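You operate a simulated robot arm through the tools that you are given. There is no shell and no other tool. Be economical: measure what you need, move in short steps, check, and stop when the job is done.

You run a simulated robot arm. Do the job below in one go: nothing can be reset, and whatever is moved stays where it is left.

## Task
Oil the flanges on the red and green stands, then cover them: yellow cover on green.
Fine: brush and oil tin; stand the brush back in its holder; the other cover goes on red. Set down upright: brush. A coat counts when it lies all over at full strength: go over it till it gets no stronger.

Only the result counts: the job must be done as asked and must still hold three seconds after the hand-in. Knocking over, shifting, dropping, spilling or breaking anything else fails it. A push-on lid holds only when it is set on centred and level and pressed home; a screw cap is set on level and turned clockwise until tight.

## Robot
A 7-joint arm with a two-finger parallel gripper, hanging from a carriage that runs on a rail from [-1.623, -0.001] to [0.657, 0] (x, y) and turns from -6.056 to 5.934 rad about z. Base frame: it is fixed where the carriage stands at the start and does not move with it; the origin is on the floor, on the carriage's upright axis, x ahead of it, y to its left, z up; the surface under the hand at the start is at about z = 0.86. Units: m, rad, N and s.
With the tool pointing down near the work surface it reaches from about 0.18 to 0.66 m from the robot's upright axis, wherever it stands. Its first joint turns from -2.897 to 2.897 rad. Places, roughly: brush holder [0.6, -0.2, 0.9]; flange cover (12x11x6 cm) [1, -0.2, 0.9]; flange on the green stand [0.7, 0, 0.9]; flange on the red stand [0.9, 0, 0.9]; oil tin [0.6, 0, 0.9]. Payload 3.91 kg.
The tool frame sits at the grasp point between the pads (the TCP): z along the fingers, y along the line on which they close. The tips reach 0.03 m beyond it. Largest opening 0.11 m; finger width 0.02, thickness 0.01; the body of the gripper, 0.048 by 0.112 m, starts 0.055 m behind the TCP.
Orientation is that of the tool frame in the base frame, as a unit quaternion [w, x, y, z]. With the fingers straight down and closing along the base's y, the tool's x points along the base's -x, its y along +y and its z along -z.

## Interface
- The arm moves only by the tool arm_command. Its argument "rows" is text: rows parted by semicolons, each of 7 numbers parted by spaces: the shift along the base's x, y, z in units of 40 mm (1.0 is 40 mm), then the turn, a rotation vector about the base's x, y, z in units of 4 degrees (1.0 is 4 degrees), then the closure in counts, from 0 (fully open) to 255 (shut). In form: tx ty tz rx ry rz claw; .... A call has 1 to 12 rows; each row shifts and turns the commanded pose from where the row before left it. A call with a number of a shift or a turn outside -1 to 1 is refused whole. Rows are played at 5 a second. More than 0.05 m and 0.15 rad between two rows, or a gripper value outside its range, and nothing of the call is played. Where a pose cannot be reached the arm comes as near as it can. A force on the tool above 40 N (or 10 N above the force at the start of the call, whichever is more), or a blocked arm, ends the call early, and 0.2 s more pass. The fingers move at their own pace (about 0.108 m/s each) and stop on an object; they squeeze with about 29 N. The grip force told is the motor's: it shows also when the fingers shut on nothing. Time passes only in rows, and 0.2 s behind the last, so rows that do not move let the fingers close. It gives the time, the measured TCP pose, the force on the tool (base axes), the opening and the grip force at its end, in the units of the frame above (readings bear some noise), with the torque about the TCP (base axes, N m) and any sound that the robot's microphone picked up.
- Cameras (640 x 400 px; columns grow to the right, rows downward): "scene" is now at [0.2699, -0.0316, 1.566]; the picture's right is [-0.39, -0.92, 0.00], its down [-0.69, 0.30, -0.66] and it looks along [0.60, -0.26, -0.75] (base axes); focal length 287 px, centre (320, 200). "wrist" rides on the gripper at [0.072, 0.017, -0.103] in the tool frame; the picture's right is [-0.23, 0.97, 0.00], its down [-0.76, -0.18, -0.62] and it looks along [-0.61, -0.14, 0.78] (tool axes); focal length 222 px, centre (320, 200). There is no depth. A picture from a camera that has moved, and an enlarged one, comes with that camera's place and axes in the base frame and with its lens.
- camera(camera): a new picture of that camera. No time passes.
- raise_lower(by): slides the trunk up (or, below 0, down) by that many m; the arm and the scene camera ride with it, the base frame stays. It gives what a move gives, with no picture.
- steer(legs): drives the robot by 1 to 6 legs, each [ahead, left, turn to the left] in m, m and rad, along the robot's own axes; the way and the turn of a leg run together, so that a leg with both is an arc; at most 1.5 m and 3.142 rad a leg. The arm and the cameras ride along, it lands a little off, and it stops where it bumps. It keeps to its track: a leg is cut to what the track allows. It gives what a move gives.
- turn_head(pan, tilt): turns the head with the scene camera to pan (to the left, within 2.705 rad either way) and tilt (down, from -0.506 to 1.204), counted from straight ahead of the robot. It gives what a move gives.
- zoom(camera, box): a new picture of the part [left, top, right, bottom] of that camera's present view, enlarged. No time passes.
- close_job(): hands the job in; it is judged then, once.

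Work in short steps. Places have to be worked out from the pictures, the camera data and where the tool is seen: move nearer, look again, correct. Check each grasp and each placing, and mend what went wrong. You have 120 turns and 82 pictures in all, those below and enlarged ones among them. Open the gripper and draw the arm clear of the work before you hand the job in, unless the task says otherwise; then end with one line.

The tools are called after "Emit:" by a JSON object that holds its "op" and its "data". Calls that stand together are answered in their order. arm_command: Moves the arm, as the interface text tells. Its arguments: {"type":"object","properties":{"rows":{"type":"string"}},"required":["rows"]} The other tools are called the same way: raise_lower (by) slides the trunk up or down; steer (legs) drives the base; turn_head (pan, tilt) turns the head that bears the scene camera; camera (camera) takes a picture; zoom (camera, box) takes an enlarged picture of a part of a camera's view; close_job () hands the job in.

At the start:

```text
time_s: 0.0
tool_pos: [0.5185, -0.1631, 1.2843]
tcp_rot: [0.0, 0.0, 1.0, 0.0]
wrist_force: [-0.4, 0.1, 0.9]
torque: [0.0, 0.01, 0.04]
finger_gap: 0.1099
grasp_force: 0.0
trunk travel left (down, up): [-0.25, 0.33]
robot x, y, heading: [0.0023, 0.0011, -0.003]
head pan, tilt: [-0.405, 0.853]
```

scene: 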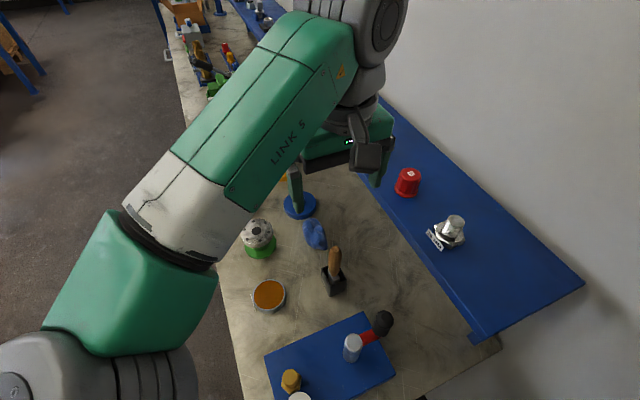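
wrist: 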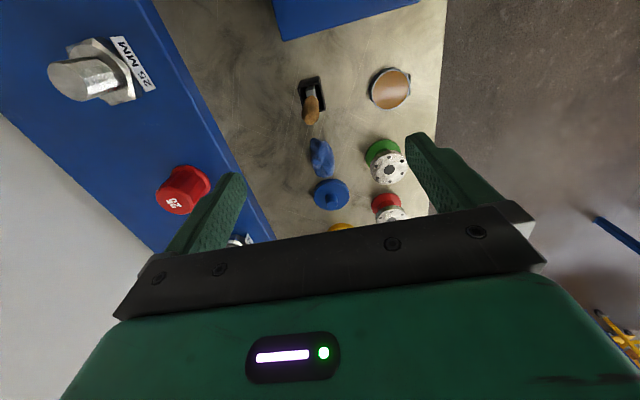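

I start by looking closer at the work area from the wrist camera and the scene camera.

Emit:
{"op": "zoom", "data": {"camera": "wrist", "box": [240, 40, 480, 240]}}

Emit:
{"op": "zoom", "data": {"camera": "scene", "box": [200, 160, 440, 310]}}

```text
2.00 times, centred on (360, 140) of wrist
camera zoom: at [0.4453, -0.1471, 1.3881], right [0.23, 0.97, 0.0], down [0.76, -0.18, 0.62], along [0.61, -0.14, -0.78], focal length 444 px, centre (240, 320)
```

zoom: 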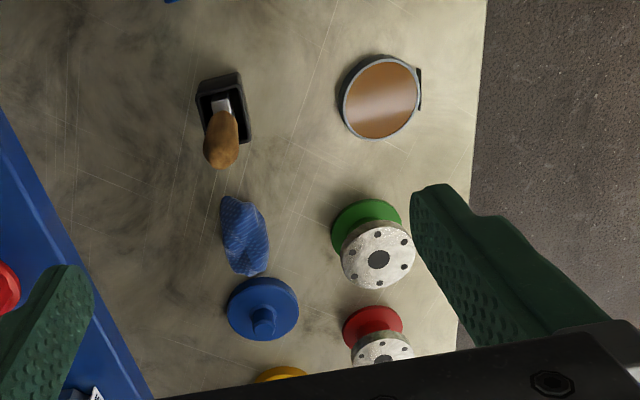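

```text
2.67 times, centred on (320, 235) of scene
camera zoom: at [0.2699, -0.0316, 1.566], right [-0.39, -0.92, 0.0], down [-0.69, 0.3, -0.66], along [0.6, -0.26, -0.75], focal length 766 px, centre (320, 107)
```

zoom: 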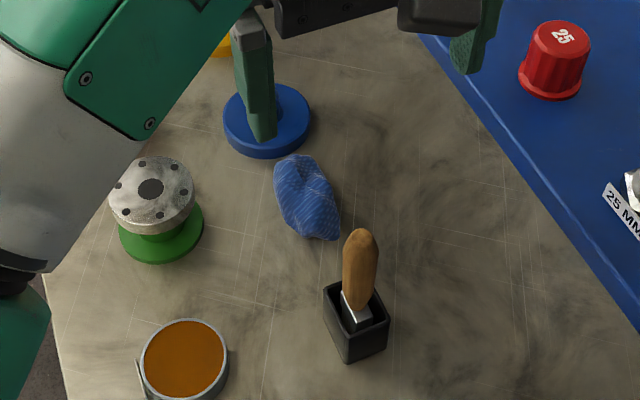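

Rough places: brush holder ≈[0.555,-0.19], tin ≈[0.58,-0.03], green flange ≈[0.74,-0.05] with top z≈0.95, red ≈[0.91,-0.05], blue cover ≈[0.83,-0.2]. I drive 0.3 m ahead so everything comes into reach, with the hand still high and clear.

Emit:
{"op": "steer", "data": {"legs": [[0.3, 0, 0]]}}

```text
time_s: 2.1
tool_pos: [0.8229, -0.168, 1.2842]
tcp_rot: [0.0, 0.004, 1.0, 0.0]
wrist_force: [-0.1, -0.1, 0.2]
torque: [-0.01, -0.03, -0.03]
finger_gap: 0.11
grasp_force: 0.1
trunk travel left (down, up): [-0.25, 0.33]
robot x, y, heading: [0.3049, -0.0017, -0.007]
head pan, tilt: [-0.405, 0.853]
```

Now I look from both cameras at the new place.

Emit:
{"op": "camera", "data": {"camera": "scene"}}

Emit:
{"op": "camera", "data": {"camera": "wrist"}}

```text
77 pictures are left
camera scene: at [0.5754, -0.0331, 1.566], right [-0.4, -0.92, 0.0], down [-0.69, 0.3, -0.66], along [0.6, -0.26, -0.75], focal length 287 px, centre (320, 200)
```

scene: 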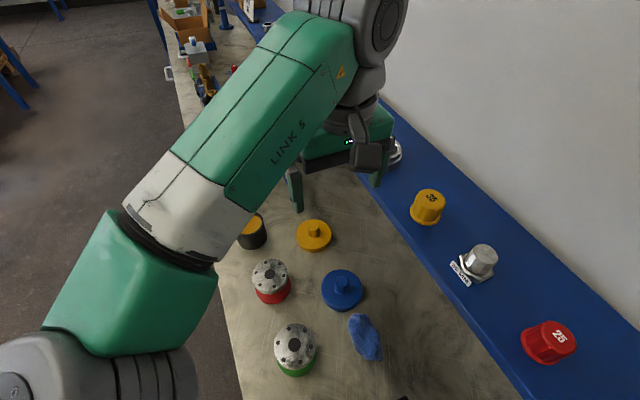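

```text
76 pictures are left
camera wrist: at [0.75, -0.1497, 1.3881], right [0.23, 0.97, 0.0], down [0.76, -0.18, 0.62], along [0.61, -0.15, -0.78], focal length 222 px, centre (320, 200)
```

wrist: 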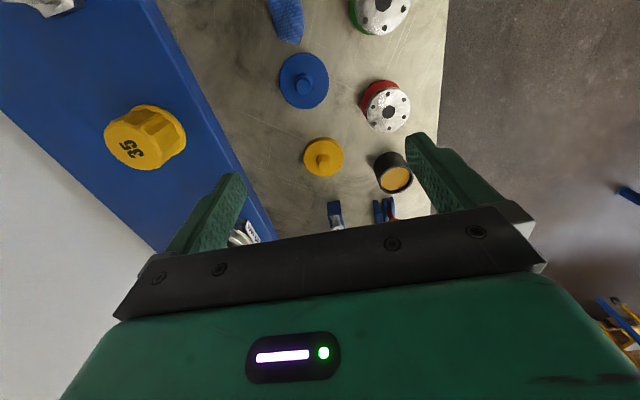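

I enlarge the covers and flanges to see how they fit.

Emit:
{"op": "zoom", "data": {"camera": "scene", "box": [230, 210, 390, 390]}}

Emit:
{"op": "zoom", "data": {"camera": "wrist", "box": [260, 0, 440, 200]}}

```text
2.22 times, centred on (310, 300) of scene
camera zoom: at [0.5754, -0.0331, 1.566], right [-0.4, -0.92, 0.0], down [-0.69, 0.3, -0.66], along [0.6, -0.26, -0.75], focal length 638 px, centre (342, -22)
```

zoom: 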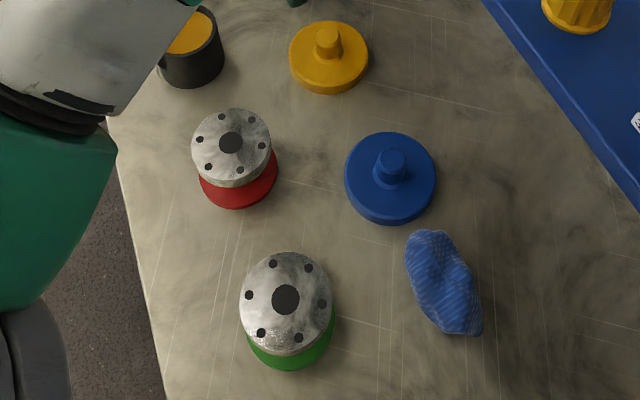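

```text
2.00 times, centred on (350, 100) of wrist
camera zoom: at [0.75, -0.1497, 1.3881], right [0.23, 0.97, 0.0], down [0.76, -0.18, 0.62], along [0.61, -0.15, -0.78], focal length 444 px, centre (260, 400)
```

zoom: 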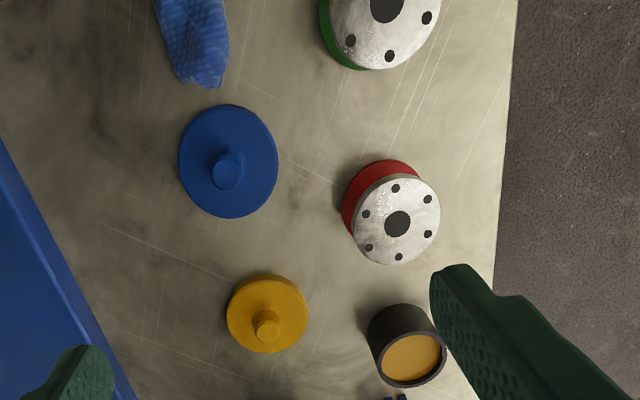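

The covers are both about 10 cm with knobs, flanges about 8.3 cm; another jar with yellow content (not the oil tin) stands behind red. I bring the hand over towards the brush, staying high, to measure it more closely.

Emit:
{"op": "arm_command", "data": {"rows": "-1 0 0 0 0 0 0; -1 0 0 0 0 0 0; -1 0 0 0 0 0 0; -1 0 0 0 0 0 0; -1 0 0 0 0 0 0; -1 0 0 0 0 0 0; -1 0 0 0 0 0 0; -1 0 -1 0 0 0 0; 0 0 -1 0 0 0 0"}}

Emit:
{"op": "camera", "data": {"camera": "wrist"}}

Emit:
{"op": "turn_head", "data": {"pan": -0.8, "tilt": 1.2}}

Emit:
{"op": "camera", "data": {"camera": "scene"}}

```text
refused: row 8 steps farther than a row can; nothing moved
```

```text
73 pictures are left
camera wrist: at [0.75, -0.1497, 1.3881], right [0.23, 0.97, 0.0], down [0.76, -0.18, 0.62], along [0.61, -0.15, -0.78], focal length 222 px, centre (320, 200)
```

wrist: 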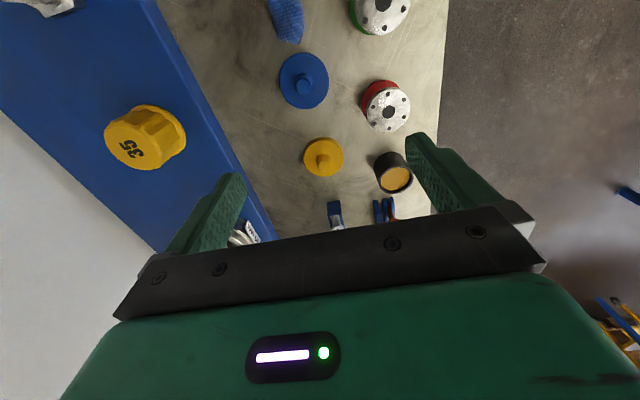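

```text
time_s: 2.9
tool_pos: [0.8216, -0.167, 1.2835]
tcp_rot: [0.0, 0.003, 1.0, 0.0]
wrist_force: [0.6, -0.3, -0.2]
torque: [0.0, 0.01, -0.03]
finger_gap: 0.1099
grasp_force: 0.1
trunk travel left (down, up): [-0.25, 0.33]
robot x, y, heading: [0.305, -0.0004, -0.01]
head pan, tilt: [-0.799, 1.201]
```

```text
72 pictures are left
camera scene: at [0.5427, -0.0422, 1.5425], right [-0.72, -0.69, 0.0], down [-0.65, 0.67, -0.36], along [0.25, -0.26, -0.93], focal length 287 px, centre (320, 200)
```

scene: 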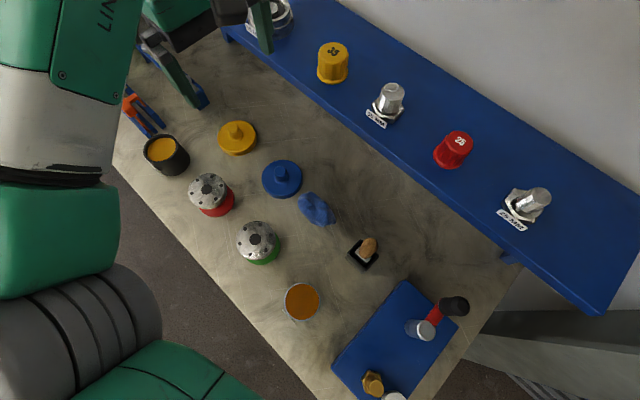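

The combined step was too long; I replay with single-axis rows. The new head view is a good overview of the bench.

Emit:
{"op": "arm_command", "data": {"rows": "-1 0 0 0 0 0 0; -1 0 0 0 0 0 0; -1 0 0 0 0 0 0; -1 0 0 0 0 0 0; -1 0 0 0 0 0 0; -1 0 0 0 0 0 0; -0.7 -0.5 0 0 0 0 0; 0 0 -1 0 0 0 0; 0 0 -1 0 0 0 0"}}

Emit:
{"op": "zoom", "data": {"camera": "wrist", "box": [200, 0, 460, 240]}}

Emit:
{"op": "zoom", "data": {"camera": "scene", "box": [220, 170, 460, 330]}}

```text
time_s: 4.9
tool_pos: [0.5544, -0.1895, 1.1997]
tcp_rot: [0.0, 0.003, 1.0, 0.001]
wrist_force: [-0.1, -0.2, -0.2]
torque: [0.0, 0.01, -0.01]
finger_gap: 0.11
grasp_force: 0.1
trunk travel left (down, up): [-0.25, 0.33]
robot x, y, heading: [0.3053, -0.0011, -0.002]
head pan, tilt: [-0.799, 1.201]
```

```text
1.67 times, centred on (330, 120) of wrist
camera zoom: at [0.4824, -0.171, 1.3055], right [0.23, 0.97, 0.0], down [0.76, -0.18, 0.62], along [0.61, -0.15, -0.78], focal length 370 px, centre (303, 333)
```

zoom: 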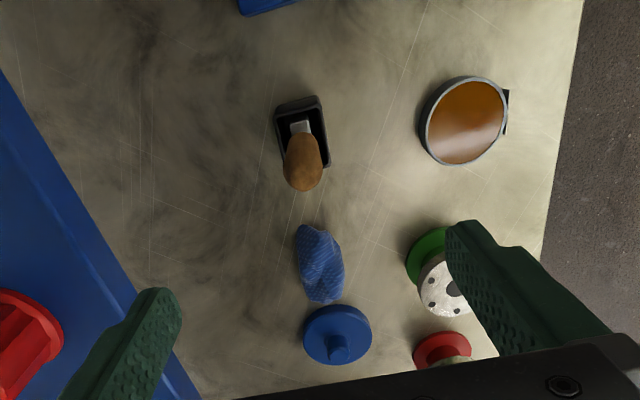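

```text
2.50 times, centred on (340, 250) of scene
camera zoom: at [0.5426, -0.0423, 1.5426], right [-0.72, -0.69, 0.0], down [-0.65, 0.67, -0.36], along [0.25, -0.26, -0.93], focal length 718 px, centre (270, 75)
```

zoom: 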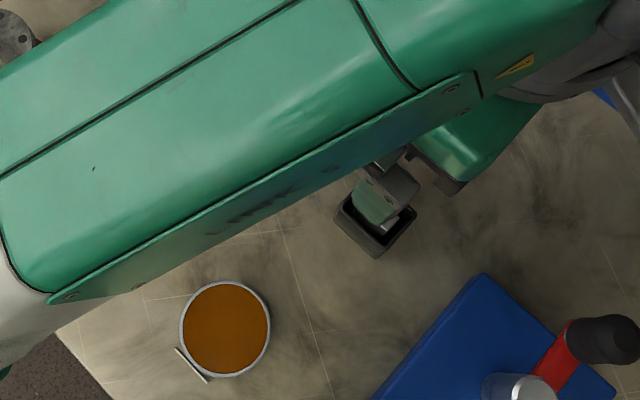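

The handle is round, its axis at ≈[0.553,-0.189], from z≈0.925 to ≈1.04; the hand is straight above it. I descend to TCP z≈1.005 and close.

Emit:
{"op": "arm_command", "data": {"rows": "0 0 -1 0 0 0 0; 0 0 -1 0 0 0 0; 0 0 -1 0 0 0 0; 0 0 -1 0 0 0 0; 0 0 -0.85 0 0 0 0; 0 0 0 0 0 0 0"}}

Emit:
{"op": "camera", "data": {"camera": "wrist"}}

```text
time_s: 6.3
tool_pos: [0.5539, -0.1866, 1.0084]
tcp_rot: [0.0, 0.003, 1.0, 0.0]
wrist_force: [0.5, 0.2, -0.5]
torque: [-0.02, -0.01, 0.0]
finger_gap: 0.11
grasp_force: 0.1
trunk travel left (down, up): [-0.25, 0.33]
robot x, y, heading: [0.3038, 0.0008, -0.0]
head pan, tilt: [-0.799, 1.201]
```

```text
69 pictures are left
camera wrist: at [0.4813, -0.1691, 1.1129], right [0.23, 0.97, 0.0], down [0.76, -0.18, 0.62], along [0.61, -0.15, -0.78], focal length 222 px, centre (320, 200)
```

wrist: 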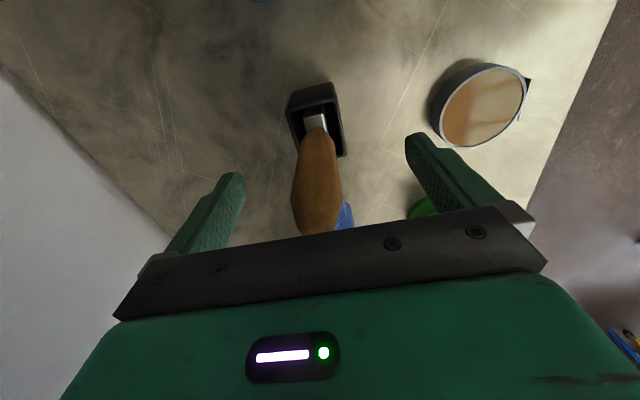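

The handle sits centred between the pads with about 4 cm above the TCP. Closing on it.

Emit:
{"op": "arm_command", "data": {"rows": "0 0 0 0 0 0 255; 0 0 0 0 0 0 255; 0 0 0 0 0 0 255; 0 0 0 0 0 0 255"}}

```text
time_s: 7.3
tool_pos: [0.5531, -0.1871, 1.0085]
tcp_rot: [-0.001, 0.002, 1.0, 0.0]
wrist_force: [0.4, -0.2, 0.3]
torque: [-0.01, -0.02, -0.01]
finger_gap: 0.0268
grasp_force: 28.8
trunk travel left (down, up): [-0.25, 0.33]
robot x, y, heading: [0.3085, 0.0001, -0.006]
head pan, tilt: [-0.799, 1.201]
```

Firmly gripped at [0.553,-0.187,1.0085] (I keep this pose for the return). Lifting straight out.

Emit:
{"op": "arm_command", "data": {"rows": "0 0 0.5 0 0 0 255; 0 0 0.75 0 0 0 255; 0 0 1 0 0 0 255; 0 0 1 0 0 0 255; 0 0 0.75 0 0 0 255; 0 0 0 0 0 0 255"}}

Emit:
{"op": "camera", "data": {"camera": "wrist"}}

Emit:
{"op": "camera", "data": {"camera": "scene"}}

```text
time_s: 8.7
tool_pos: [0.5537, -0.1862, 1.1671]
tcp_rot: [-0.001, 0.003, 1.0, 0.0]
wrist_force: [0.1, 0.7, -0.5]
torque: [-0.01, 0.01, 0.06]
finger_gap: 0.0271
grasp_force: 29.4
trunk travel left (down, up): [-0.25, 0.33]
robot x, y, heading: [0.3037, 0.0029, -0.007]
head pan, tilt: [-0.799, 1.201]
```

```text
68 pictures are left
camera wrist: at [0.4819, -0.1674, 1.2723], right [0.23, 0.97, 0.0], down [0.76, -0.18, 0.62], along [0.61, -0.15, -0.78], focal length 222 px, centre (320, 200)
```

wrist: 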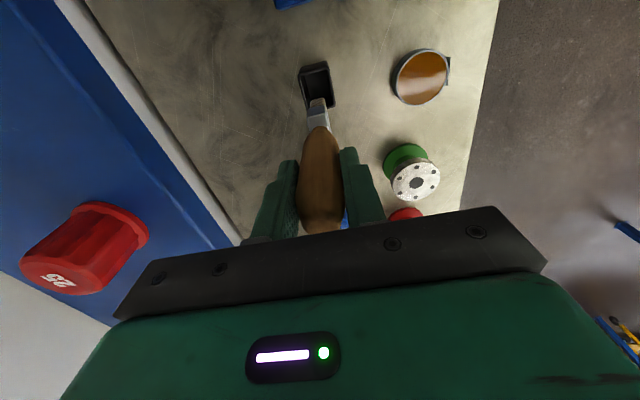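

```text
67 pictures are left
camera scene: at [0.5426, -0.0422, 1.5425], right [-0.72, -0.69, 0.0], down [-0.65, 0.67, -0.36], along [0.25, -0.26, -0.93], focal length 287 px, centre (320, 200)
```

scene: 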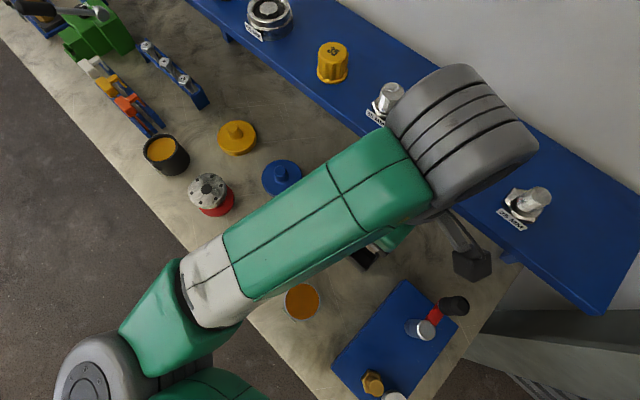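

The brush is out; I enlarge to find the bristle tips' length below the TCP.

Emit:
{"op": "zoom", "data": {"camera": "wrist", "box": [270, 40, 370, 140]}}

```text
4.00 times, centred on (320, 90) of wrist
camera zoom: at [0.4819, -0.1674, 1.2723], right [0.23, 0.97, 0.0], down [0.76, -0.18, 0.62], along [0.61, -0.15, -0.78], focal length 888 px, centre (320, 640)
```

zoom: 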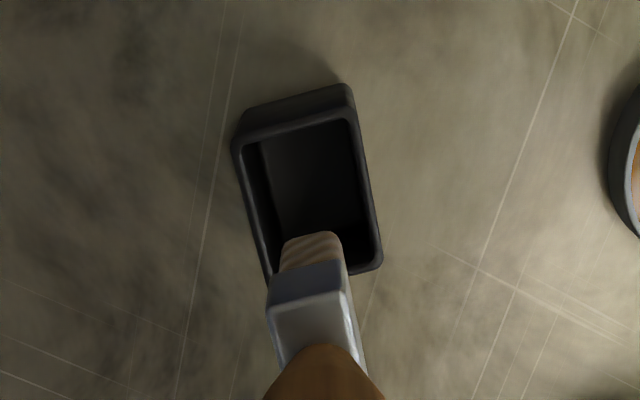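

Bristle end lies ≈0.145 m below the TCP, about 2 cm wide. The oil tin is centred at ≈[0.581,-0.033]; I move above it and check alignment.

Emit:
{"op": "arm_command", "data": {"rows": "0.7 0 0 0 0 0 255; 0 1 0 0 0 0 255; 0 1 0 0 0 0 255; 0 1 0 0 0 0 255; 0 0.83 0 0 0 0 255; 0 0 -1 0 0 0 255; 0 0 0 0 0 0 255"}}

Emit:
{"op": "zoom", "data": {"camera": "wrist", "box": [220, 0, 420, 140]}}

Emit:
{"op": "camera", "data": {"camera": "scene"}}

```text
time_s: 10.3
tool_pos: [0.5793, -0.035, 1.1315]
tcp_rot: [0.0, 0.003, 1.0, 0.0]
wrist_force: [0.1, 0.3, -0.6]
torque: [0.02, -0.03, 0.01]
finger_gap: 0.0273
grasp_force: 29.3
trunk travel left (down, up): [-0.25, 0.33]
robot x, y, heading: [0.3025, 0.0016, -0.009]
head pan, tilt: [-0.799, 1.201]
```

```text
2.86 times, centred on (320, 70) of wrist
camera zoom: at [0.5062, -0.0172, 1.2361], right [0.23, 0.97, 0.0], down [0.76, -0.18, 0.62], along [0.61, -0.15, -0.78], focal length 635 px, centre (320, 571)
```

zoom: 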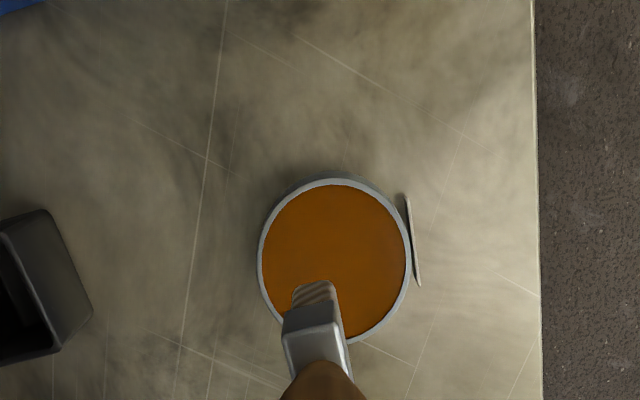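

```text
64 pictures are left
camera scene: at [0.5425, -0.0423, 1.5425], right [-0.72, -0.69, 0.0], down [-0.65, 0.67, -0.36], along [0.25, -0.26, -0.93], focal length 287 px, centre (320, 200)
```

scene: 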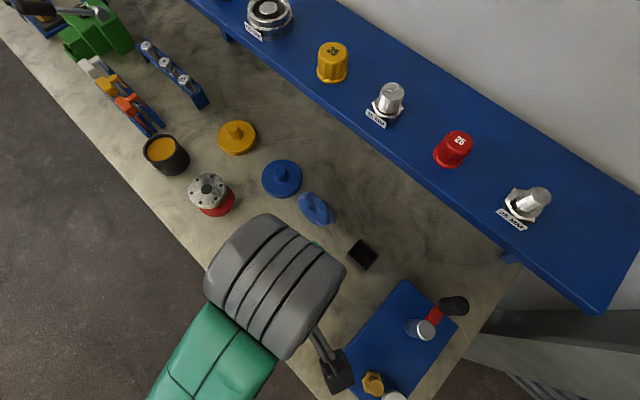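

Tin centre ≈[0.583,-0.030], brush tips nearly over it. I dip slowly, watching the force.

Emit:
{"op": "arm_command", "data": {"rows": "0.1 0.12 -0.5 0 0 0 255; 0 0 -0.7 0 0 0 255; 0 0 -0.7 0 0 0 255; 0 0 -0.4 0 0 0 255; 0 0 -0.2 0 0 0 255; 0 0 0 0 0 0 255"}}

Emit:
{"op": "zoom", "data": {"camera": "wrist", "box": [220, 0, 420, 140]}}

```text
time_s: 11.7
tool_pos: [0.5876, -0.0285, 1.0286]
tcp_rot: [0.0, 0.003, 1.0, 0.0]
wrist_force: [-0.3, 0.4, -1.6]
torque: [0.0, -0.03, 0.0]
finger_gap: 0.0269
grasp_force: 29.1
trunk travel left (down, up): [-0.25, 0.33]
robot x, y, heading: [0.3069, -0.0022, -0.004]
head pan, tilt: [-0.799, 1.201]
```

```text
2.86 times, centred on (320, 70) of wrist
camera zoom: at [0.5149, -0.0124, 1.1338], right [0.23, 0.97, 0.0], down [0.76, -0.18, 0.62], along [0.61, -0.15, -0.78], focal length 635 px, centre (320, 571)
```

zoom: 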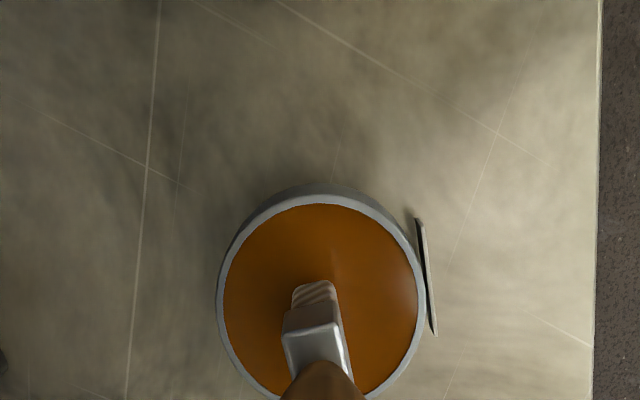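

The tips appear to be just at the surface (oil ≈ z 0.88). I go 12 mm deeper in small steps.

Emit:
{"op": "arm_command", "data": {"rows": "0 0 -0.1 0 0 0 255; 0 0 -0.1 0 0 0 255; 0 0 -0.1 0 0 0 255; 0 0 0 0 0 0 255"}}

Emit:
{"op": "zoom", "data": {"camera": "wrist", "box": [270, 50, 370, 120]}}

```text
time_s: 12.7
tool_pos: [0.5876, -0.0296, 1.0164]
tcp_rot: [0.001, 0.003, 1.0, 0.0]
wrist_force: [0.2, -1.2, 28.5]
torque: [-0.22, -0.13, 0.01]
finger_gap: 0.0272
grasp_force: 29.7
trunk travel left (down, up): [-0.25, 0.33]
robot x, y, heading: [0.3038, -0.0015, -0.005]
head pan, tilt: [-0.799, 1.201]
```

```text
5.71 times, centred on (320, 85) of wrist
camera zoom: at [0.515, -0.0119, 1.1225], right [0.23, 0.97, 0.0], down [0.76, -0.18, 0.62], along [0.61, -0.15, -0.78], focal length 1269 px, centre (320, 857)
```

zoom: 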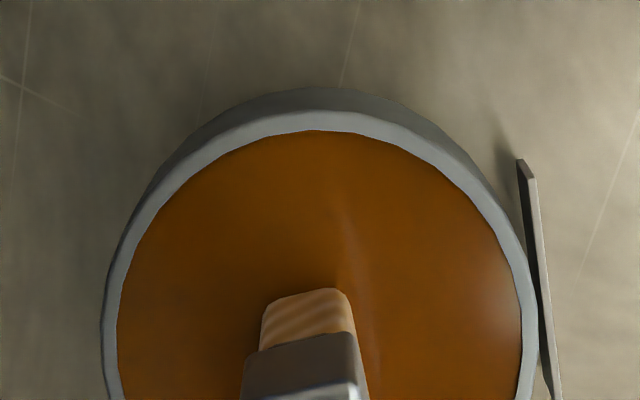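

28 N contact: the brush tip met the bottom/surface of the oil at TCP z≈1.018. I lift out and look at the bristles.

Emit:
{"op": "arm_command", "data": {"rows": "0 0 0.08 0 0 0 255; 0 0 0.15 0 0 0 255; 0 0 0.5 0 0 0 255; 0 0 1 0 0 0 255; 0 0 1 0 0 0 255; 0 0 0 0 0 0 255"}}

Emit:
{"op": "zoom", "data": {"camera": "wrist", "box": [270, 50, 370, 120]}}

```text
time_s: 14.1
tool_pos: [0.5876, -0.0277, 1.1256]
tcp_rot: [0.0, 0.004, 1.0, 0.0]
wrist_force: [-1.1, 0.3, -0.9]
torque: [-0.01, -0.01, 0.01]
finger_gap: 0.0274
grasp_force: 29.3
trunk travel left (down, up): [-0.25, 0.33]
robot x, y, heading: [0.3091, -0.0036, -0.006]
head pan, tilt: [-0.799, 1.201]
```

```text
5.71 times, centred on (320, 85) of wrist
camera zoom: at [0.5145, -0.0107, 1.2305], right [0.23, 0.97, 0.0], down [0.76, -0.18, 0.62], along [0.61, -0.15, -0.78], focal length 1269 px, centre (320, 857)
```

zoom: 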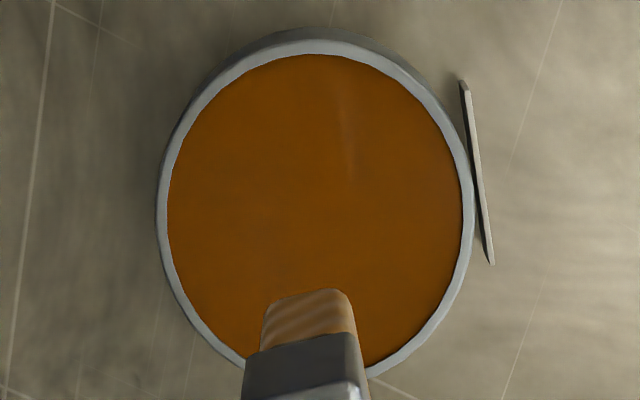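

The bristles look wetter (more orange). I move above the green flange centre ≈[0.739,-0.049] with tips ~6 cm above it.

Emit:
{"op": "arm_command", "data": {"rows": "0 0 0.8 0 0 0 255; 0.95 -0.13 0 0 0 0 255; 0.95 -0.13 0 0 0 0 255; 0.95 -0.13 0 0 0 0 255; 0.95 -0.13 0 0 0 0 255; 0 0 0 0 0 0 255"}}

Emit:
{"op": "zoom", "data": {"camera": "wrist", "box": [240, 20, 400, 120]}}

Emit:
{"op": "camera", "data": {"camera": "scene"}}

```text
time_s: 15.5
tool_pos: [0.7401, -0.0499, 1.1573]
tcp_rot: [0.0, 0.002, 1.0, 0.0]
wrist_force: [0.1, 0.9, -0.3]
torque: [0.01, -0.01, 0.01]
finger_gap: 0.0271
grasp_force: 28.4
trunk travel left (down, up): [-0.25, 0.33]
robot x, y, heading: [0.3044, 0.0009, -0.005]
head pan, tilt: [-0.799, 1.201]
```

```text
4.00 times, centred on (320, 70) of wrist
camera zoom: at [0.6674, -0.0321, 1.2616], right [0.23, 0.97, 0.0], down [0.76, -0.18, 0.62], along [0.61, -0.15, -0.78], focal length 888 px, centre (320, 720)
```

zoom: 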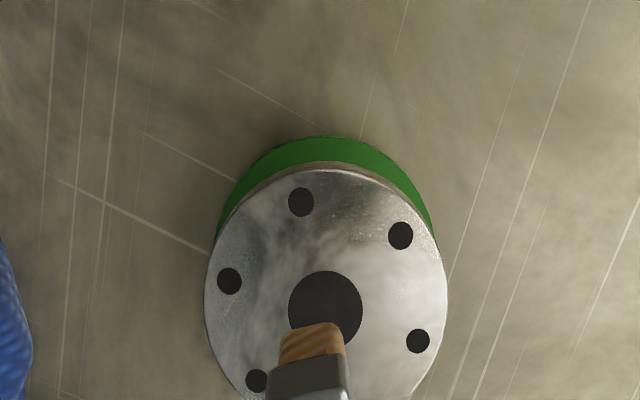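

```text
59 pictures are left
camera scene: at [0.5426, -0.0423, 1.5425], right [-0.72, -0.69, 0.0], down [-0.65, 0.67, -0.36], along [0.25, -0.26, -0.93], focal length 287 px, centre (320, 200)
```

scene: 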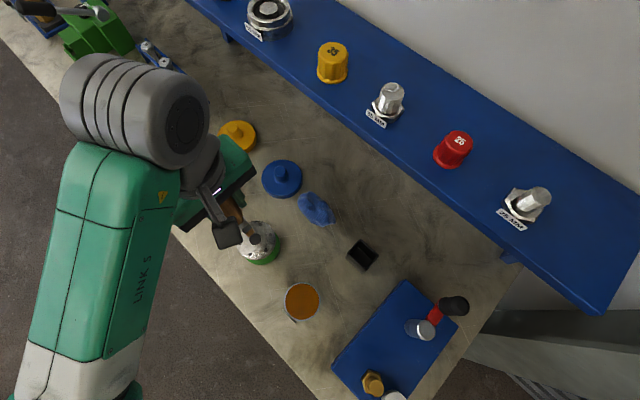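

The bristles are clearly oil-coloured now. Flange centre ≈[0.742,-0.050], radius ≈0.04. I descend gently off-centre (y −0.025) to find the contact height.

Emit:
{"op": "arm_command", "data": {"rows": "0 -0.6 0 0 0 0 255; 0 0 -0.8 0 0 0 255; 0 0 -0.4 0 0 0 255; 0 0 -0.1 0 0 0 255; 0 0 -0.1 0 0 0 255; 0 0 0 0 0 0 255"}}

Emit:
{"op": "zoom", "data": {"camera": "wrist", "box": [240, 20, 400, 120]}}

```text
time_s: 16.9
tool_pos: [0.7409, -0.0745, 1.1006]
tcp_rot: [-0.001, 0.003, 1.0, 0.001]
wrist_force: [0.6, 0.1, -0.5]
torque: [0.01, -0.02, 0.0]
finger_gap: 0.0272
grasp_force: 29.4
trunk travel left (down, up): [-0.25, 0.33]
robot x, y, heading: [0.3053, -0.0004, -0.008]
head pan, tilt: [-0.799, 1.201]
```

```text
4.00 times, centred on (320, 70) of wrist
camera zoom: at [0.6678, -0.0562, 1.2061], right [0.23, 0.97, 0.0], down [0.76, -0.18, 0.62], along [0.61, -0.15, -0.78], focal length 888 px, centre (320, 720)
```

zoom: 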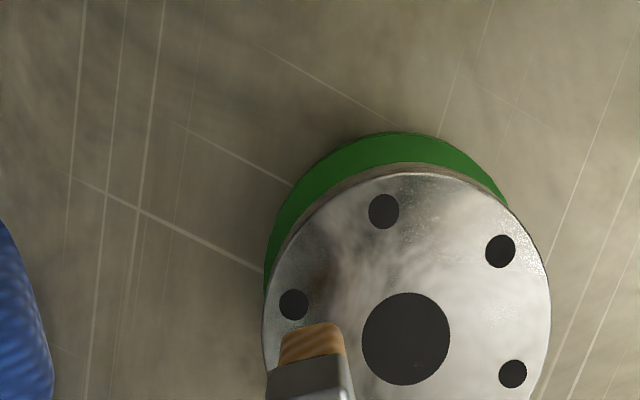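

Not touching yet (flange top ≈0.945). Two more small steps down.

Emit:
{"op": "arm_command", "data": {"rows": "0 0 -0.1 0 0 0 255; 0 0 -0.08 0 0 0 255; 0 0 0 0 0 0 255"}}

```text
time_s: 17.7
tool_pos: [0.7394, -0.0736, 1.0961]
tcp_rot: [0.0, 0.003, 1.0, 0.001]
wrist_force: [0.0, -0.3, -1.1]
torque: [0.04, 0.02, -0.01]
finger_gap: 0.0272
grasp_force: 28.6
trunk travel left (down, up): [-0.25, 0.33]
robot x, y, heading: [0.3064, -0.0022, -0.002]
head pan, tilt: [-0.799, 1.201]
```

No contact force yet; continue down by small steps.

Emit:
{"op": "arm_command", "data": {"rows": "0 0 -0.08 0 0 0 255; 0 0 0 0 0 0 255"}}

Emit:
{"op": "arm_command", "data": {"rows": "0 0 -0.08 0 0 0 255; 0 0 0 0 0 0 255"}}

```text
time_s: 18.3
tool_pos: [0.7384, -0.0741, 1.0925]
tcp_rot: [0.0, 0.003, 1.0, 0.0]
wrist_force: [0.5, 0.6, -0.9]
torque: [-0.02, -0.01, -0.01]
finger_gap: 0.027
grasp_force: 28.8
trunk travel left (down, up): [-0.25, 0.33]
robot x, y, heading: [0.306, -0.0001, -0.009]
head pan, tilt: [-0.799, 1.201]
```

```text
time_s: 18.9
tool_pos: [0.7387, -0.0739, 1.0889]
tcp_rot: [0.0, 0.003, 1.0, 0.0]
wrist_force: [0.5, 1.4, -1.4]
torque: [0.01, 0.02, -0.03]
finger_gap: 0.0267
grasp_force: 29.4
trunk travel left (down, up): [-0.25, 0.33]
robot x, y, heading: [0.3059, -0.0027, -0.001]
head pan, tilt: [-0.799, 1.201]
```

Still free at TCP 1.089; two more 3 mm steps.

Emit:
{"op": "arm_command", "data": {"rows": "0 0 -0.07 0 0 0 255; 0 0 0 0 0 0 255"}}

Emit:
{"op": "zoom", "data": {"camera": "wrist", "box": [240, 20, 400, 120]}}

```text
time_s: 19.5
tool_pos: [0.7376, -0.0747, 1.0863]
tcp_rot: [-0.001, 0.004, 1.0, 0.001]
wrist_force: [-0.2, -0.7, -0.8]
torque: [0.01, 0.01, -0.01]
finger_gap: 0.027
grasp_force: 29.5
trunk travel left (down, up): [-0.25, 0.33]
robot x, y, heading: [0.3061, 0.0013, -0.005]
head pan, tilt: [-0.799, 1.201]
```

```text
4.00 times, centred on (320, 70) of wrist
camera zoom: at [0.6658, -0.0569, 1.1913], right [0.23, 0.97, 0.0], down [0.76, -0.18, 0.62], along [0.61, -0.15, -0.78], focal length 888 px, centre (320, 720)
```

zoom: 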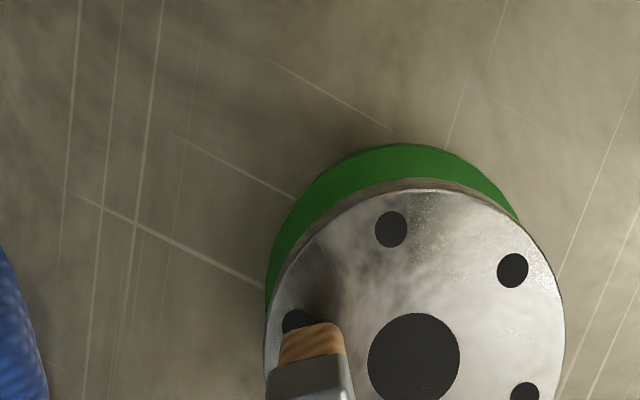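

The brush is close (its shadow meets it). Continue in 2.5 mm steps.

Emit:
{"op": "arm_command", "data": {"rows": "0 0 -0.06 0 0 0 255; 0 0 0 0 0 0 255"}}

Emit:
{"op": "arm_command", "data": {"rows": "0 0 -0.06 0 0 0 255; 0 0 0 0 0 0 255"}}

```text
time_s: 20.1
tool_pos: [0.7395, -0.0747, 1.0845]
tcp_rot: [0.0, 0.004, 1.0, 0.0]
wrist_force: [-0.8, 0.2, -0.5]
torque: [-0.01, -0.01, -0.04]
finger_gap: 0.0268
grasp_force: 28.9
trunk travel left (down, up): [-0.25, 0.33]
robot x, y, heading: [0.3048, -0.0006, -0.009]
head pan, tilt: [-0.799, 1.201]
```

```text
time_s: 20.7
tool_pos: [0.738, -0.0742, 1.0811]
tcp_rot: [0.001, 0.004, 1.0, 0.0]
wrist_force: [-0.1, -0.3, -0.4]
torque: [-0.02, -0.01, 0.01]
finger_gap: 0.0271
grasp_force: 28.7
trunk travel left (down, up): [-0.25, 0.33]
robot x, y, heading: [0.3106, 0.0007, -0.007]
head pan, tilt: [-0.799, 1.201]
```

Still free; continue.

Emit:
{"op": "arm_command", "data": {"rows": "0 0 -0.06 0 0 0 255; 0 0 0 0 0 0 255"}}

Emit:
{"op": "arm_command", "data": {"rows": "0 0 -0.06 0 0 0 255; 0 0 0 0 0 0 255"}}

Emit:
{"op": "zoom", "data": {"camera": "wrist", "box": [240, 20, 400, 120]}}

```text
time_s: 21.3
tool_pos: [0.7381, -0.0732, 1.0788]
tcp_rot: [0.0, 0.003, 1.0, 0.0]
wrist_force: [-0.4, -0.6, -1.7]
torque: [0.02, -0.02, -0.04]
finger_gap: 0.027
grasp_force: 29.5
trunk travel left (down, up): [-0.25, 0.33]
robot x, y, heading: [0.3047, 0.0025, -0.008]
head pan, tilt: [-0.799, 1.201]
```

```text
time_s: 21.9
tool_pos: [0.7379, -0.0734, 1.0768]
tcp_rot: [0.0, 0.003, 1.0, -0.001]
wrist_force: [0.5, -0.1, -0.6]
torque: [0.0, 0.04, 0.01]
finger_gap: 0.0272
grasp_force: 28.3
trunk travel left (down, up): [-0.25, 0.33]
robot x, y, heading: [0.3065, -0.001, -0.001]
head pan, tilt: [-0.799, 1.201]
```

```text
4.00 times, centred on (320, 70) of wrist
camera zoom: at [0.6653, -0.0555, 1.1819], right [0.23, 0.97, 0.0], down [0.76, -0.18, 0.62], along [0.61, -0.15, -0.78], focal length 888 px, centre (320, 720)
```

zoom: 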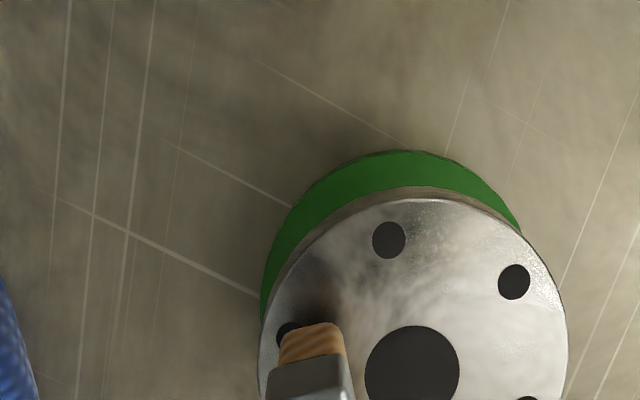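

The shadow is nearly at the tip; a few more steps.

Emit:
{"op": "arm_command", "data": {"rows": "0 0 -0.06 0 0 0 255; 0 0 0 0 0 0 255"}}

Emit:
{"op": "arm_command", "data": {"rows": "0 0 -0.06 0 0 0 255; 0 0 0 0 0 0 255"}}

Emit:
{"op": "arm_command", "data": {"rows": "0 0 -0.06 0 0 0 255; 0 0 0 0 0 0 255"}}

```text
time_s: 22.5
tool_pos: [0.7386, -0.0741, 1.0748]
tcp_rot: [0.0, 0.002, 1.0, 0.0]
wrist_force: [0.1, -0.3, -0.3]
torque: [0.0, 0.0, 0.01]
finger_gap: 0.0272
grasp_force: 28.8
trunk travel left (down, up): [-0.25, 0.33]
robot x, y, heading: [0.3052, -0.0043, -0.001]
head pan, tilt: [-0.799, 1.201]
```

```text
time_s: 23.1
tool_pos: [0.7389, -0.0738, 1.0711]
tcp_rot: [-0.001, 0.002, 1.0, 0.0]
wrist_force: [-0.4, -0.9, -0.8]
torque: [-0.04, 0.01, 0.01]
finger_gap: 0.0272
grasp_force: 29.4
trunk travel left (down, up): [-0.25, 0.33]
robot x, y, heading: [0.3046, 0.0003, -0.01]
head pan, tilt: [-0.799, 1.201]
```

```text
time_s: 23.7
tool_pos: [0.7388, -0.0727, 1.0682]
tcp_rot: [0.0, 0.002, 1.0, 0.0]
wrist_force: [0.1, -0.6, -1.3]
torque: [0.0, -0.02, 0.02]
finger_gap: 0.0268
grasp_force: 28.8
trunk travel left (down, up): [-0.25, 0.33]
robot x, y, heading: [0.3063, 0.0052, -0.006]
head pan, tilt: [-0.799, 1.201]
```

Let me look from the side with the scene camera and wrist before going on.

Emit:
{"op": "zoom", "data": {"camera": "scene", "box": [190, 170, 310, 290]}}

Emit:
{"op": "zoom", "data": {"camera": "wrist", "box": [270, 60, 370, 140]}}

```text
3.33 times, centred on (250, 230) of scene
camera zoom: at [0.5426, -0.0422, 1.5425], right [-0.72, -0.69, 0.0], down [-0.65, 0.67, -0.36], along [0.25, -0.26, -0.93], focal length 957 px, centre (553, 100)
```

zoom: 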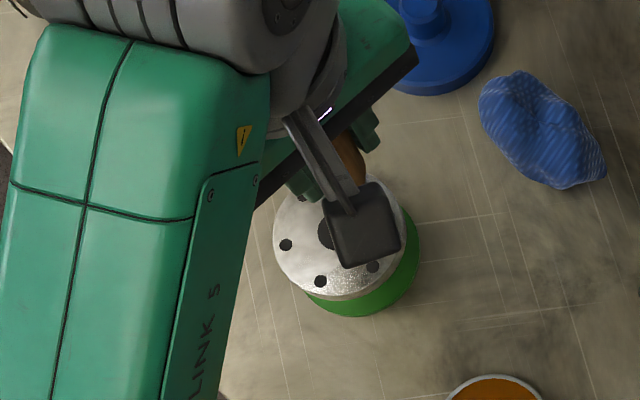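

```text
5.00 times, centred on (320, 100) of wrist
camera zoom: at [0.6666, -0.0556, 1.174], right [0.23, 0.97, 0.0], down [0.76, -0.18, 0.62], along [0.61, -0.15, -0.78], focal length 1111 px, centre (320, 700)
```

zoom: 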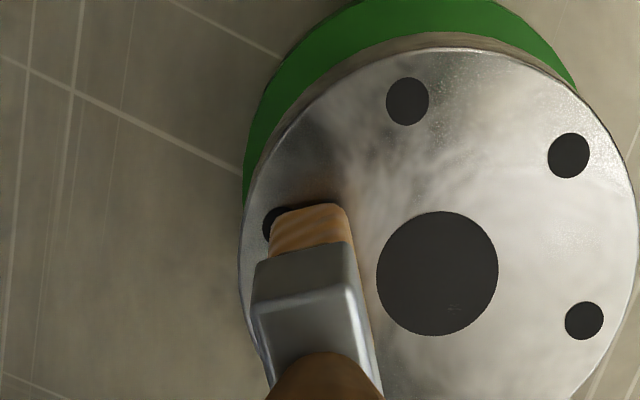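

The tip's reflection is converging—nearly there. Continue down in small steps.

Emit:
{"op": "arm_command", "data": {"rows": "0 0 -0.06 0 0 0 255; 0 0 0 0 0 0 255"}}

Emit:
{"op": "arm_command", "data": {"rows": "0 0 -0.06 0 0 0 255; 0 0 0 0 0 0 255"}}

Emit:
{"op": "arm_command", "data": {"rows": "0 0 -0.06 0 0 0 255; 0 0 0 0 0 0 255"}}

Emit:
{"op": "zoom", "data": {"camera": "wrist", "box": [270, 60, 370, 140]}}

```text
time_s: 24.3
tool_pos: [0.7365, -0.0748, 1.0672]
tcp_rot: [0.001, 0.004, 1.0, -0.001]
wrist_force: [-1.1, 0.4, 3.0]
torque: [0.03, 0.14, 0.01]
finger_gap: 0.0273
grasp_force: 29.5
trunk travel left (down, up): [-0.25, 0.33]
robot x, y, heading: [0.3041, -0.0012, -0.002]
head pan, tilt: [-0.799, 1.201]
```

```text
time_s: 24.9
tool_pos: [0.7394, -0.0745, 1.0652]
tcp_rot: [0.002, 0.002, 1.0, 0.0]
wrist_force: [-4.1, -0.6, 27.8]
torque: [0.02, -0.09, 0.0]
finger_gap: 0.0273
grasp_force: 28.9
trunk travel left (down, up): [-0.25, 0.33]
robot x, y, heading: [0.3064, -0.0034, -0.001]
head pan, tilt: [-0.799, 1.201]
```

```text
time_s: 25.5
tool_pos: [0.7402, -0.0749, 1.0631]
tcp_rot: [0.0, 0.004, 1.0, -0.001]
wrist_force: [-1.0, -1.5, 27.7]
torque: [-0.16, -0.2, -0.06]
finger_gap: 0.0272
grasp_force: 28.8
trunk travel left (down, up): [-0.25, 0.33]
robot x, y, heading: [0.3059, 0.0001, -0.005]
head pan, tilt: [-0.799, 1.201]
```

```text
5.00 times, centred on (320, 100) of wrist
camera zoom: at [0.667, -0.0567, 1.1677], right [0.23, 0.97, 0.0], down [0.76, -0.18, 0.62], along [0.61, -0.15, -0.78], focal length 1111 px, centre (320, 700)
```

zoom: 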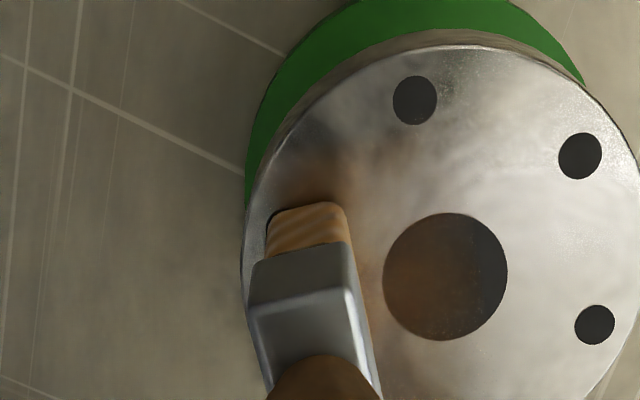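

Contact at TCP ≈1.066, and a brown patch of oil is spreading. I ease up 1.5 mm and begin a circle of radius 26 mm about [0.743,-0.0505].

Emit:
{"op": "arm_command", "data": {"rows": "0.08 -0.05 0.04 0 0 0 255; 0.325 0.087 0 0 0 0 255; 0.238 0.238 0 0 0 0 255; 0.087 0.325 0 0 0 0 255; -0.087 0.325 0 0 0 0 255; -0.238 0.238 0 0 0 0 255; -0.325 0.087 0 0 0 0 255"}}

Emit:
{"op": "zoom", "data": {"camera": "wrist", "box": [240, 40, 400, 140]}}

```text
time_s: 27.1
tool_pos: [0.7409, -0.0233, 1.0634]
tcp_rot: [0.0, 0.004, 1.0, -0.001]
wrist_force: [0.5, 0.1, -0.4]
torque: [0.02, 0.02, -0.01]
finger_gap: 0.0274
grasp_force: 29.6
trunk travel left (down, up): [-0.25, 0.33]
robot x, y, heading: [0.3087, 0.0065, -0.002]
head pan, tilt: [-0.799, 1.201]
```

```text
4.00 times, centred on (320, 90) of wrist
camera zoom: at [0.6692, -0.0056, 1.1686], right [0.23, 0.97, 0.0], down [0.76, -0.18, 0.62], along [0.61, -0.15, -0.78], focal length 888 px, centre (320, 640)
```

zoom: 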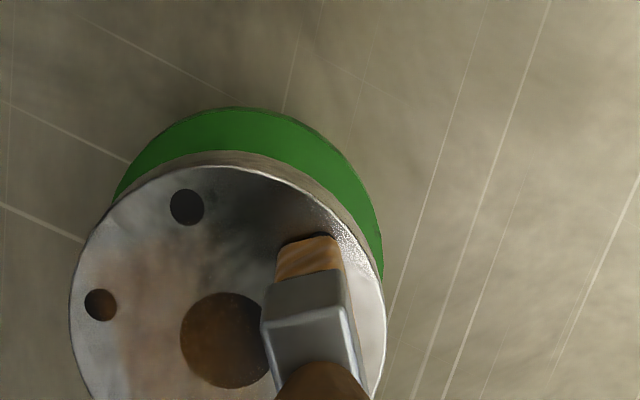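

The contact was lost in the half circle (force ~0) though some oil spread. I lower 2 mm and continue the other half.

Emit:
{"op": "arm_command", "data": {"rows": "0 0 -0.05 0 0 0 255; 0 0 0 0 0 0 255"}}

Emit:
{"op": "arm_command", "data": {"rows": "-0.325 -0.087 0 0 0 0 255; -0.238 -0.238 0 0 0 0 255; -0.087 -0.325 0 0 0 0 255; 0.087 -0.325 0 0 0 0 255; 0.238 -0.238 0 0 0 0 255; 0.325 -0.087 0 0 0 0 255"}}

Emit:
{"op": "zoom", "data": {"camera": "wrist", "box": [240, 40, 400, 140]}}

```text
time_s: 27.7
tool_pos: [0.7415, -0.0243, 1.0617]
tcp_rot: [0.0, 0.004, 1.0, 0.0]
wrist_force: [-1.8, -0.4, 4.6]
torque: [0.04, 0.12, -0.02]
finger_gap: 0.0271
grasp_force: 28.9
trunk travel left (down, up): [-0.25, 0.33]
robot x, y, heading: [0.3059, 0.0004, -0.006]
head pan, tilt: [-0.799, 1.201]
```

```text
time_s: 29.1
tool_pos: [0.7431, -0.0747, 1.0623]
tcp_rot: [0.0, 0.003, 1.0, 0.0]
wrist_force: [-3.6, 0.4, 10.4]
torque: [0.03, 0.14, -0.02]
finger_gap: 0.0271
grasp_force: 28.9
trunk travel left (down, up): [-0.25, 0.33]
robot x, y, heading: [0.3035, -0.0025, -0.007]
head pan, tilt: [-0.799, 1.201]
```

```text
4.00 times, centred on (320, 90) of wrist
camera zoom: at [0.6698, -0.0569, 1.1672], right [0.23, 0.97, 0.0], down [0.76, -0.18, 0.62], along [0.61, -0.15, -0.78], focal length 888 px, centre (320, 640)
```

zoom: 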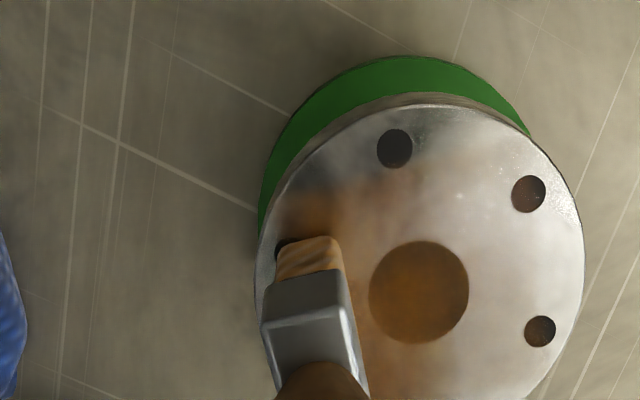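

Light contact (≈10 N) and oil is building up. I run a full circle at this height.

Emit:
{"op": "arm_command", "data": {"rows": "0.325 0.087 0 0 0 0 255; 0.238 0.238 0 0 0 0 255; 0.087 0.325 0 0 0 0 255; -0.087 0.325 0 0 0 0 255; -0.238 0.238 0 0 0 0 255; -0.325 0.087 0 0 0 0 255; -0.325 -0.087 0 0 0 0 255; -0.238 -0.238 0 0 0 0 255; -0.087 -0.325 0 0 0 0 255; 0.087 -0.325 0 0 0 0 255; 0.238 -0.238 0 0 0 0 255; 0.325 -0.087 0 0 0 0 255"}}

Emit:
{"op": "zoom", "data": {"camera": "wrist", "box": [240, 40, 400, 140]}}

```text
time_s: 31.7
tool_pos: [0.7406, -0.0782, 1.0616]
tcp_rot: [0.0, 0.003, 1.0, 0.0]
wrist_force: [-3.8, -0.2, 10.8]
torque: [0.04, 0.22, 0.0]
finger_gap: 0.027
grasp_force: 29.3
trunk travel left (down, up): [-0.25, 0.33]
robot x, y, heading: [0.3057, -0.0048, -0.007]
head pan, tilt: [-0.799, 1.201]
```

```text
4.00 times, centred on (320, 90) of wrist
camera zoom: at [0.6685, -0.0595, 1.1659], right [0.23, 0.97, 0.0], down [0.76, -0.18, 0.62], along [0.61, -0.15, -0.78], focal length 888 px, centre (320, 640)
```

zoom: 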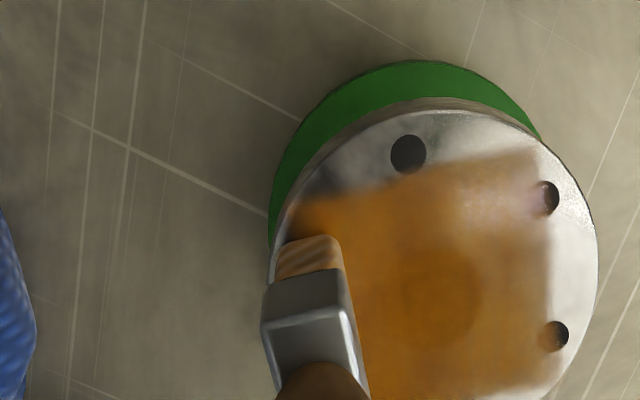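

The coat is clearly building, but the outer rim (+y and −x edges) is still bare. I run a bigger circle, radius 34 mm.

Emit:
{"op": "arm_command", "data": {"rows": "0 -0.07 0 0 0 0 255; 0.425 0.114 0 0 0 0 255; 0.311 0.311 0 0 0 0 255; 0.114 0.425 0 0 0 0 255; -0.114 0.425 0 0 0 0 255; -0.311 0.311 0 0 0 0 255; -0.425 0.114 0 0 0 0 255; -0.425 -0.114 0 0 0 0 255; -0.311 -0.311 0 0 0 0 255; -0.114 -0.425 0 0 0 0 255; 0.114 -0.425 0 0 0 0 255; 0.311 -0.311 0 0 0 0 255"}}

Emit:
{"op": "zoom", "data": {"camera": "wrist", "box": [240, 40, 400, 140]}}

```text
time_s: 34.3
tool_pos: [0.7242, -0.0751, 1.0605]
tcp_rot: [0.0, 0.004, 1.0, 0.0]
wrist_force: [0.3, -1.0, 3.6]
torque: [-0.16, -0.18, 0.02]
finger_gap: 0.0272
grasp_force: 28.9
trunk travel left (down, up): [-0.25, 0.33]
robot x, y, heading: [0.3035, 0.0018, -0.003]
head pan, tilt: [-0.799, 1.201]
```

```text
4.00 times, centred on (320, 90) of wrist
camera zoom: at [0.652, -0.057, 1.1658], right [0.23, 0.97, 0.0], down [0.76, -0.18, 0.62], along [0.61, -0.15, -0.78], focal length 888 px, centre (320, 640)
```

zoom: 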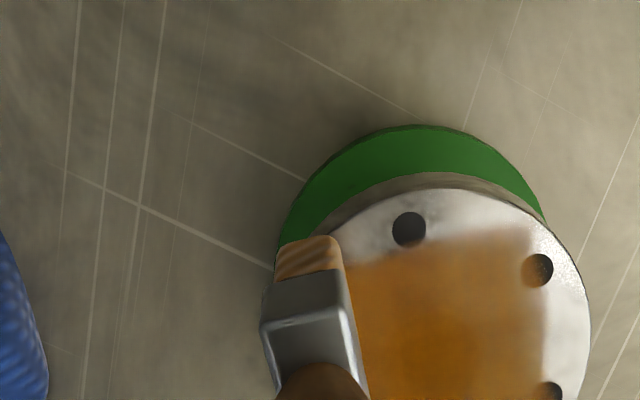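

The last pass laid nothing new: the brush has likely run dry. I lift and return to the tin for more oil.

Emit:
{"op": "arm_command", "data": {"rows": "0 0 0.6 0 0 0 255; 0 0 0.9 0 0 0 255; -0.88 0.28 0 0 0 0 255; -0.88 0.28 0 0 0 0 255; -0.88 0.28 0 0 0 0 255; -0.88 0.28 0 0 0 0 255; 0 0 -0.9 0 0 0 255; 0 0 -0.9 0 0 0 255; 0 0 -0.7 0 0 0 255; 0 0 0 0 0 0 255"}}

Emit:
{"op": "arm_command", "data": {"rows": "0 0 -0.1 0 0 0 255; 0 0 0 0 0 0 255"}}

```text
time_s: 36.5
tool_pos: [0.5848, -0.0292, 1.0208]
tcp_rot: [0.0, 0.003, 1.0, -0.001]
wrist_force: [0.8, 0.5, -1.2]
torque: [0.0, 0.0, 0.0]
finger_gap: 0.0273
grasp_force: 29.2
trunk travel left (down, up): [-0.25, 0.33]
robot x, y, heading: [0.3065, 0.0002, -0.01]
head pan, tilt: [-0.799, 1.201]
```

```text
time_s: 37.1
tool_pos: [0.5848, -0.0287, 1.0173]
tcp_rot: [0.0, 0.004, 1.0, 0.0]
wrist_force: [-0.2, -0.2, -0.2]
torque: [0.02, -0.03, 0.01]
finger_gap: 0.0271
grasp_force: 29.1
trunk travel left (down, up): [-0.25, 0.33]
robot x, y, heading: [0.3042, 0.0012, -0.003]
head pan, tilt: [-0.799, 1.201]
```

Continue down gently until light contact.

Emit:
{"op": "arm_command", "data": {"rows": "0 0 -0.08 0 0 0 255; 0 0 0 0 0 0 255"}}

Emit:
{"op": "arm_command", "data": {"rows": "0 0 -0.05 0 0 0 255; 0 0 0 0 0 0 255"}}

```text
time_s: 37.7
tool_pos: [0.5852, -0.029, 1.0136]
tcp_rot: [0.001, 0.004, 1.0, 0.0]
wrist_force: [-0.7, 0.0, -1.4]
torque: [0.0, 0.0, -0.01]
finger_gap: 0.0271
grasp_force: 28.3
trunk travel left (down, up): [-0.25, 0.33]
robot x, y, heading: [0.3028, -0.0006, -0.009]
head pan, tilt: [-0.799, 1.201]
```

```text
time_s: 38.3
tool_pos: [0.5856, -0.0292, 1.0121]
tcp_rot: [0.0, 0.004, 1.0, 0.001]
wrist_force: [-0.5, -1.0, 2.4]
torque: [-0.07, 0.05, -0.01]
finger_gap: 0.0273
grasp_force: 28.8
trunk travel left (down, up): [-0.25, 0.33]
robot x, y, heading: [0.3031, -0.0013, -0.004]
head pan, tilt: [-0.799, 1.201]
```

Light contact at 1.012, so the bristles are in oil. Hold, lift and look.

Emit:
{"op": "arm_command", "data": {"rows": "0 0 -0.03 0 0 0 255; 0 0 0 0 0 0 255; 0 0 0 0 0 0 255; 0 0 0 0 0 0 255; 0 0 0.5 0 0 0 255; 0 0 1 0 0 0 255; 0 0 1 0 0 0 255; 0 0 0 0 0 0 255"}}

Emit:
{"op": "zoom", "data": {"camera": "wrist", "box": [240, 40, 400, 140]}}

```text
time_s: 40.1
tool_pos: [0.5854, -0.0285, 1.1141]
tcp_rot: [0.0, 0.004, 1.0, 0.0]
wrist_force: [0.2, 0.7, -1.1]
torque: [-0.01, 0.0, 0.0]
finger_gap: 0.0274
grasp_force: 29.4
trunk travel left (down, up): [-0.25, 0.33]
robot x, y, heading: [0.3052, 0.0028, -0.004]
head pan, tilt: [-0.799, 1.201]
```

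```text
4.00 times, centred on (320, 90) of wrist
camera zoom: at [0.5126, -0.0099, 1.2184], right [0.23, 0.97, 0.0], down [0.76, -0.18, 0.62], along [0.61, -0.15, -0.78], focal length 888 px, centre (320, 640)
```

zoom: 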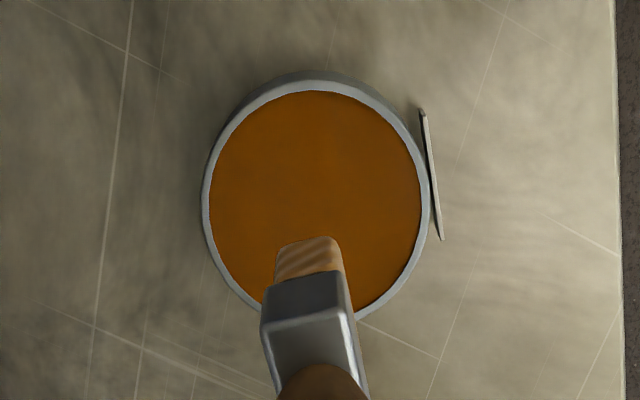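

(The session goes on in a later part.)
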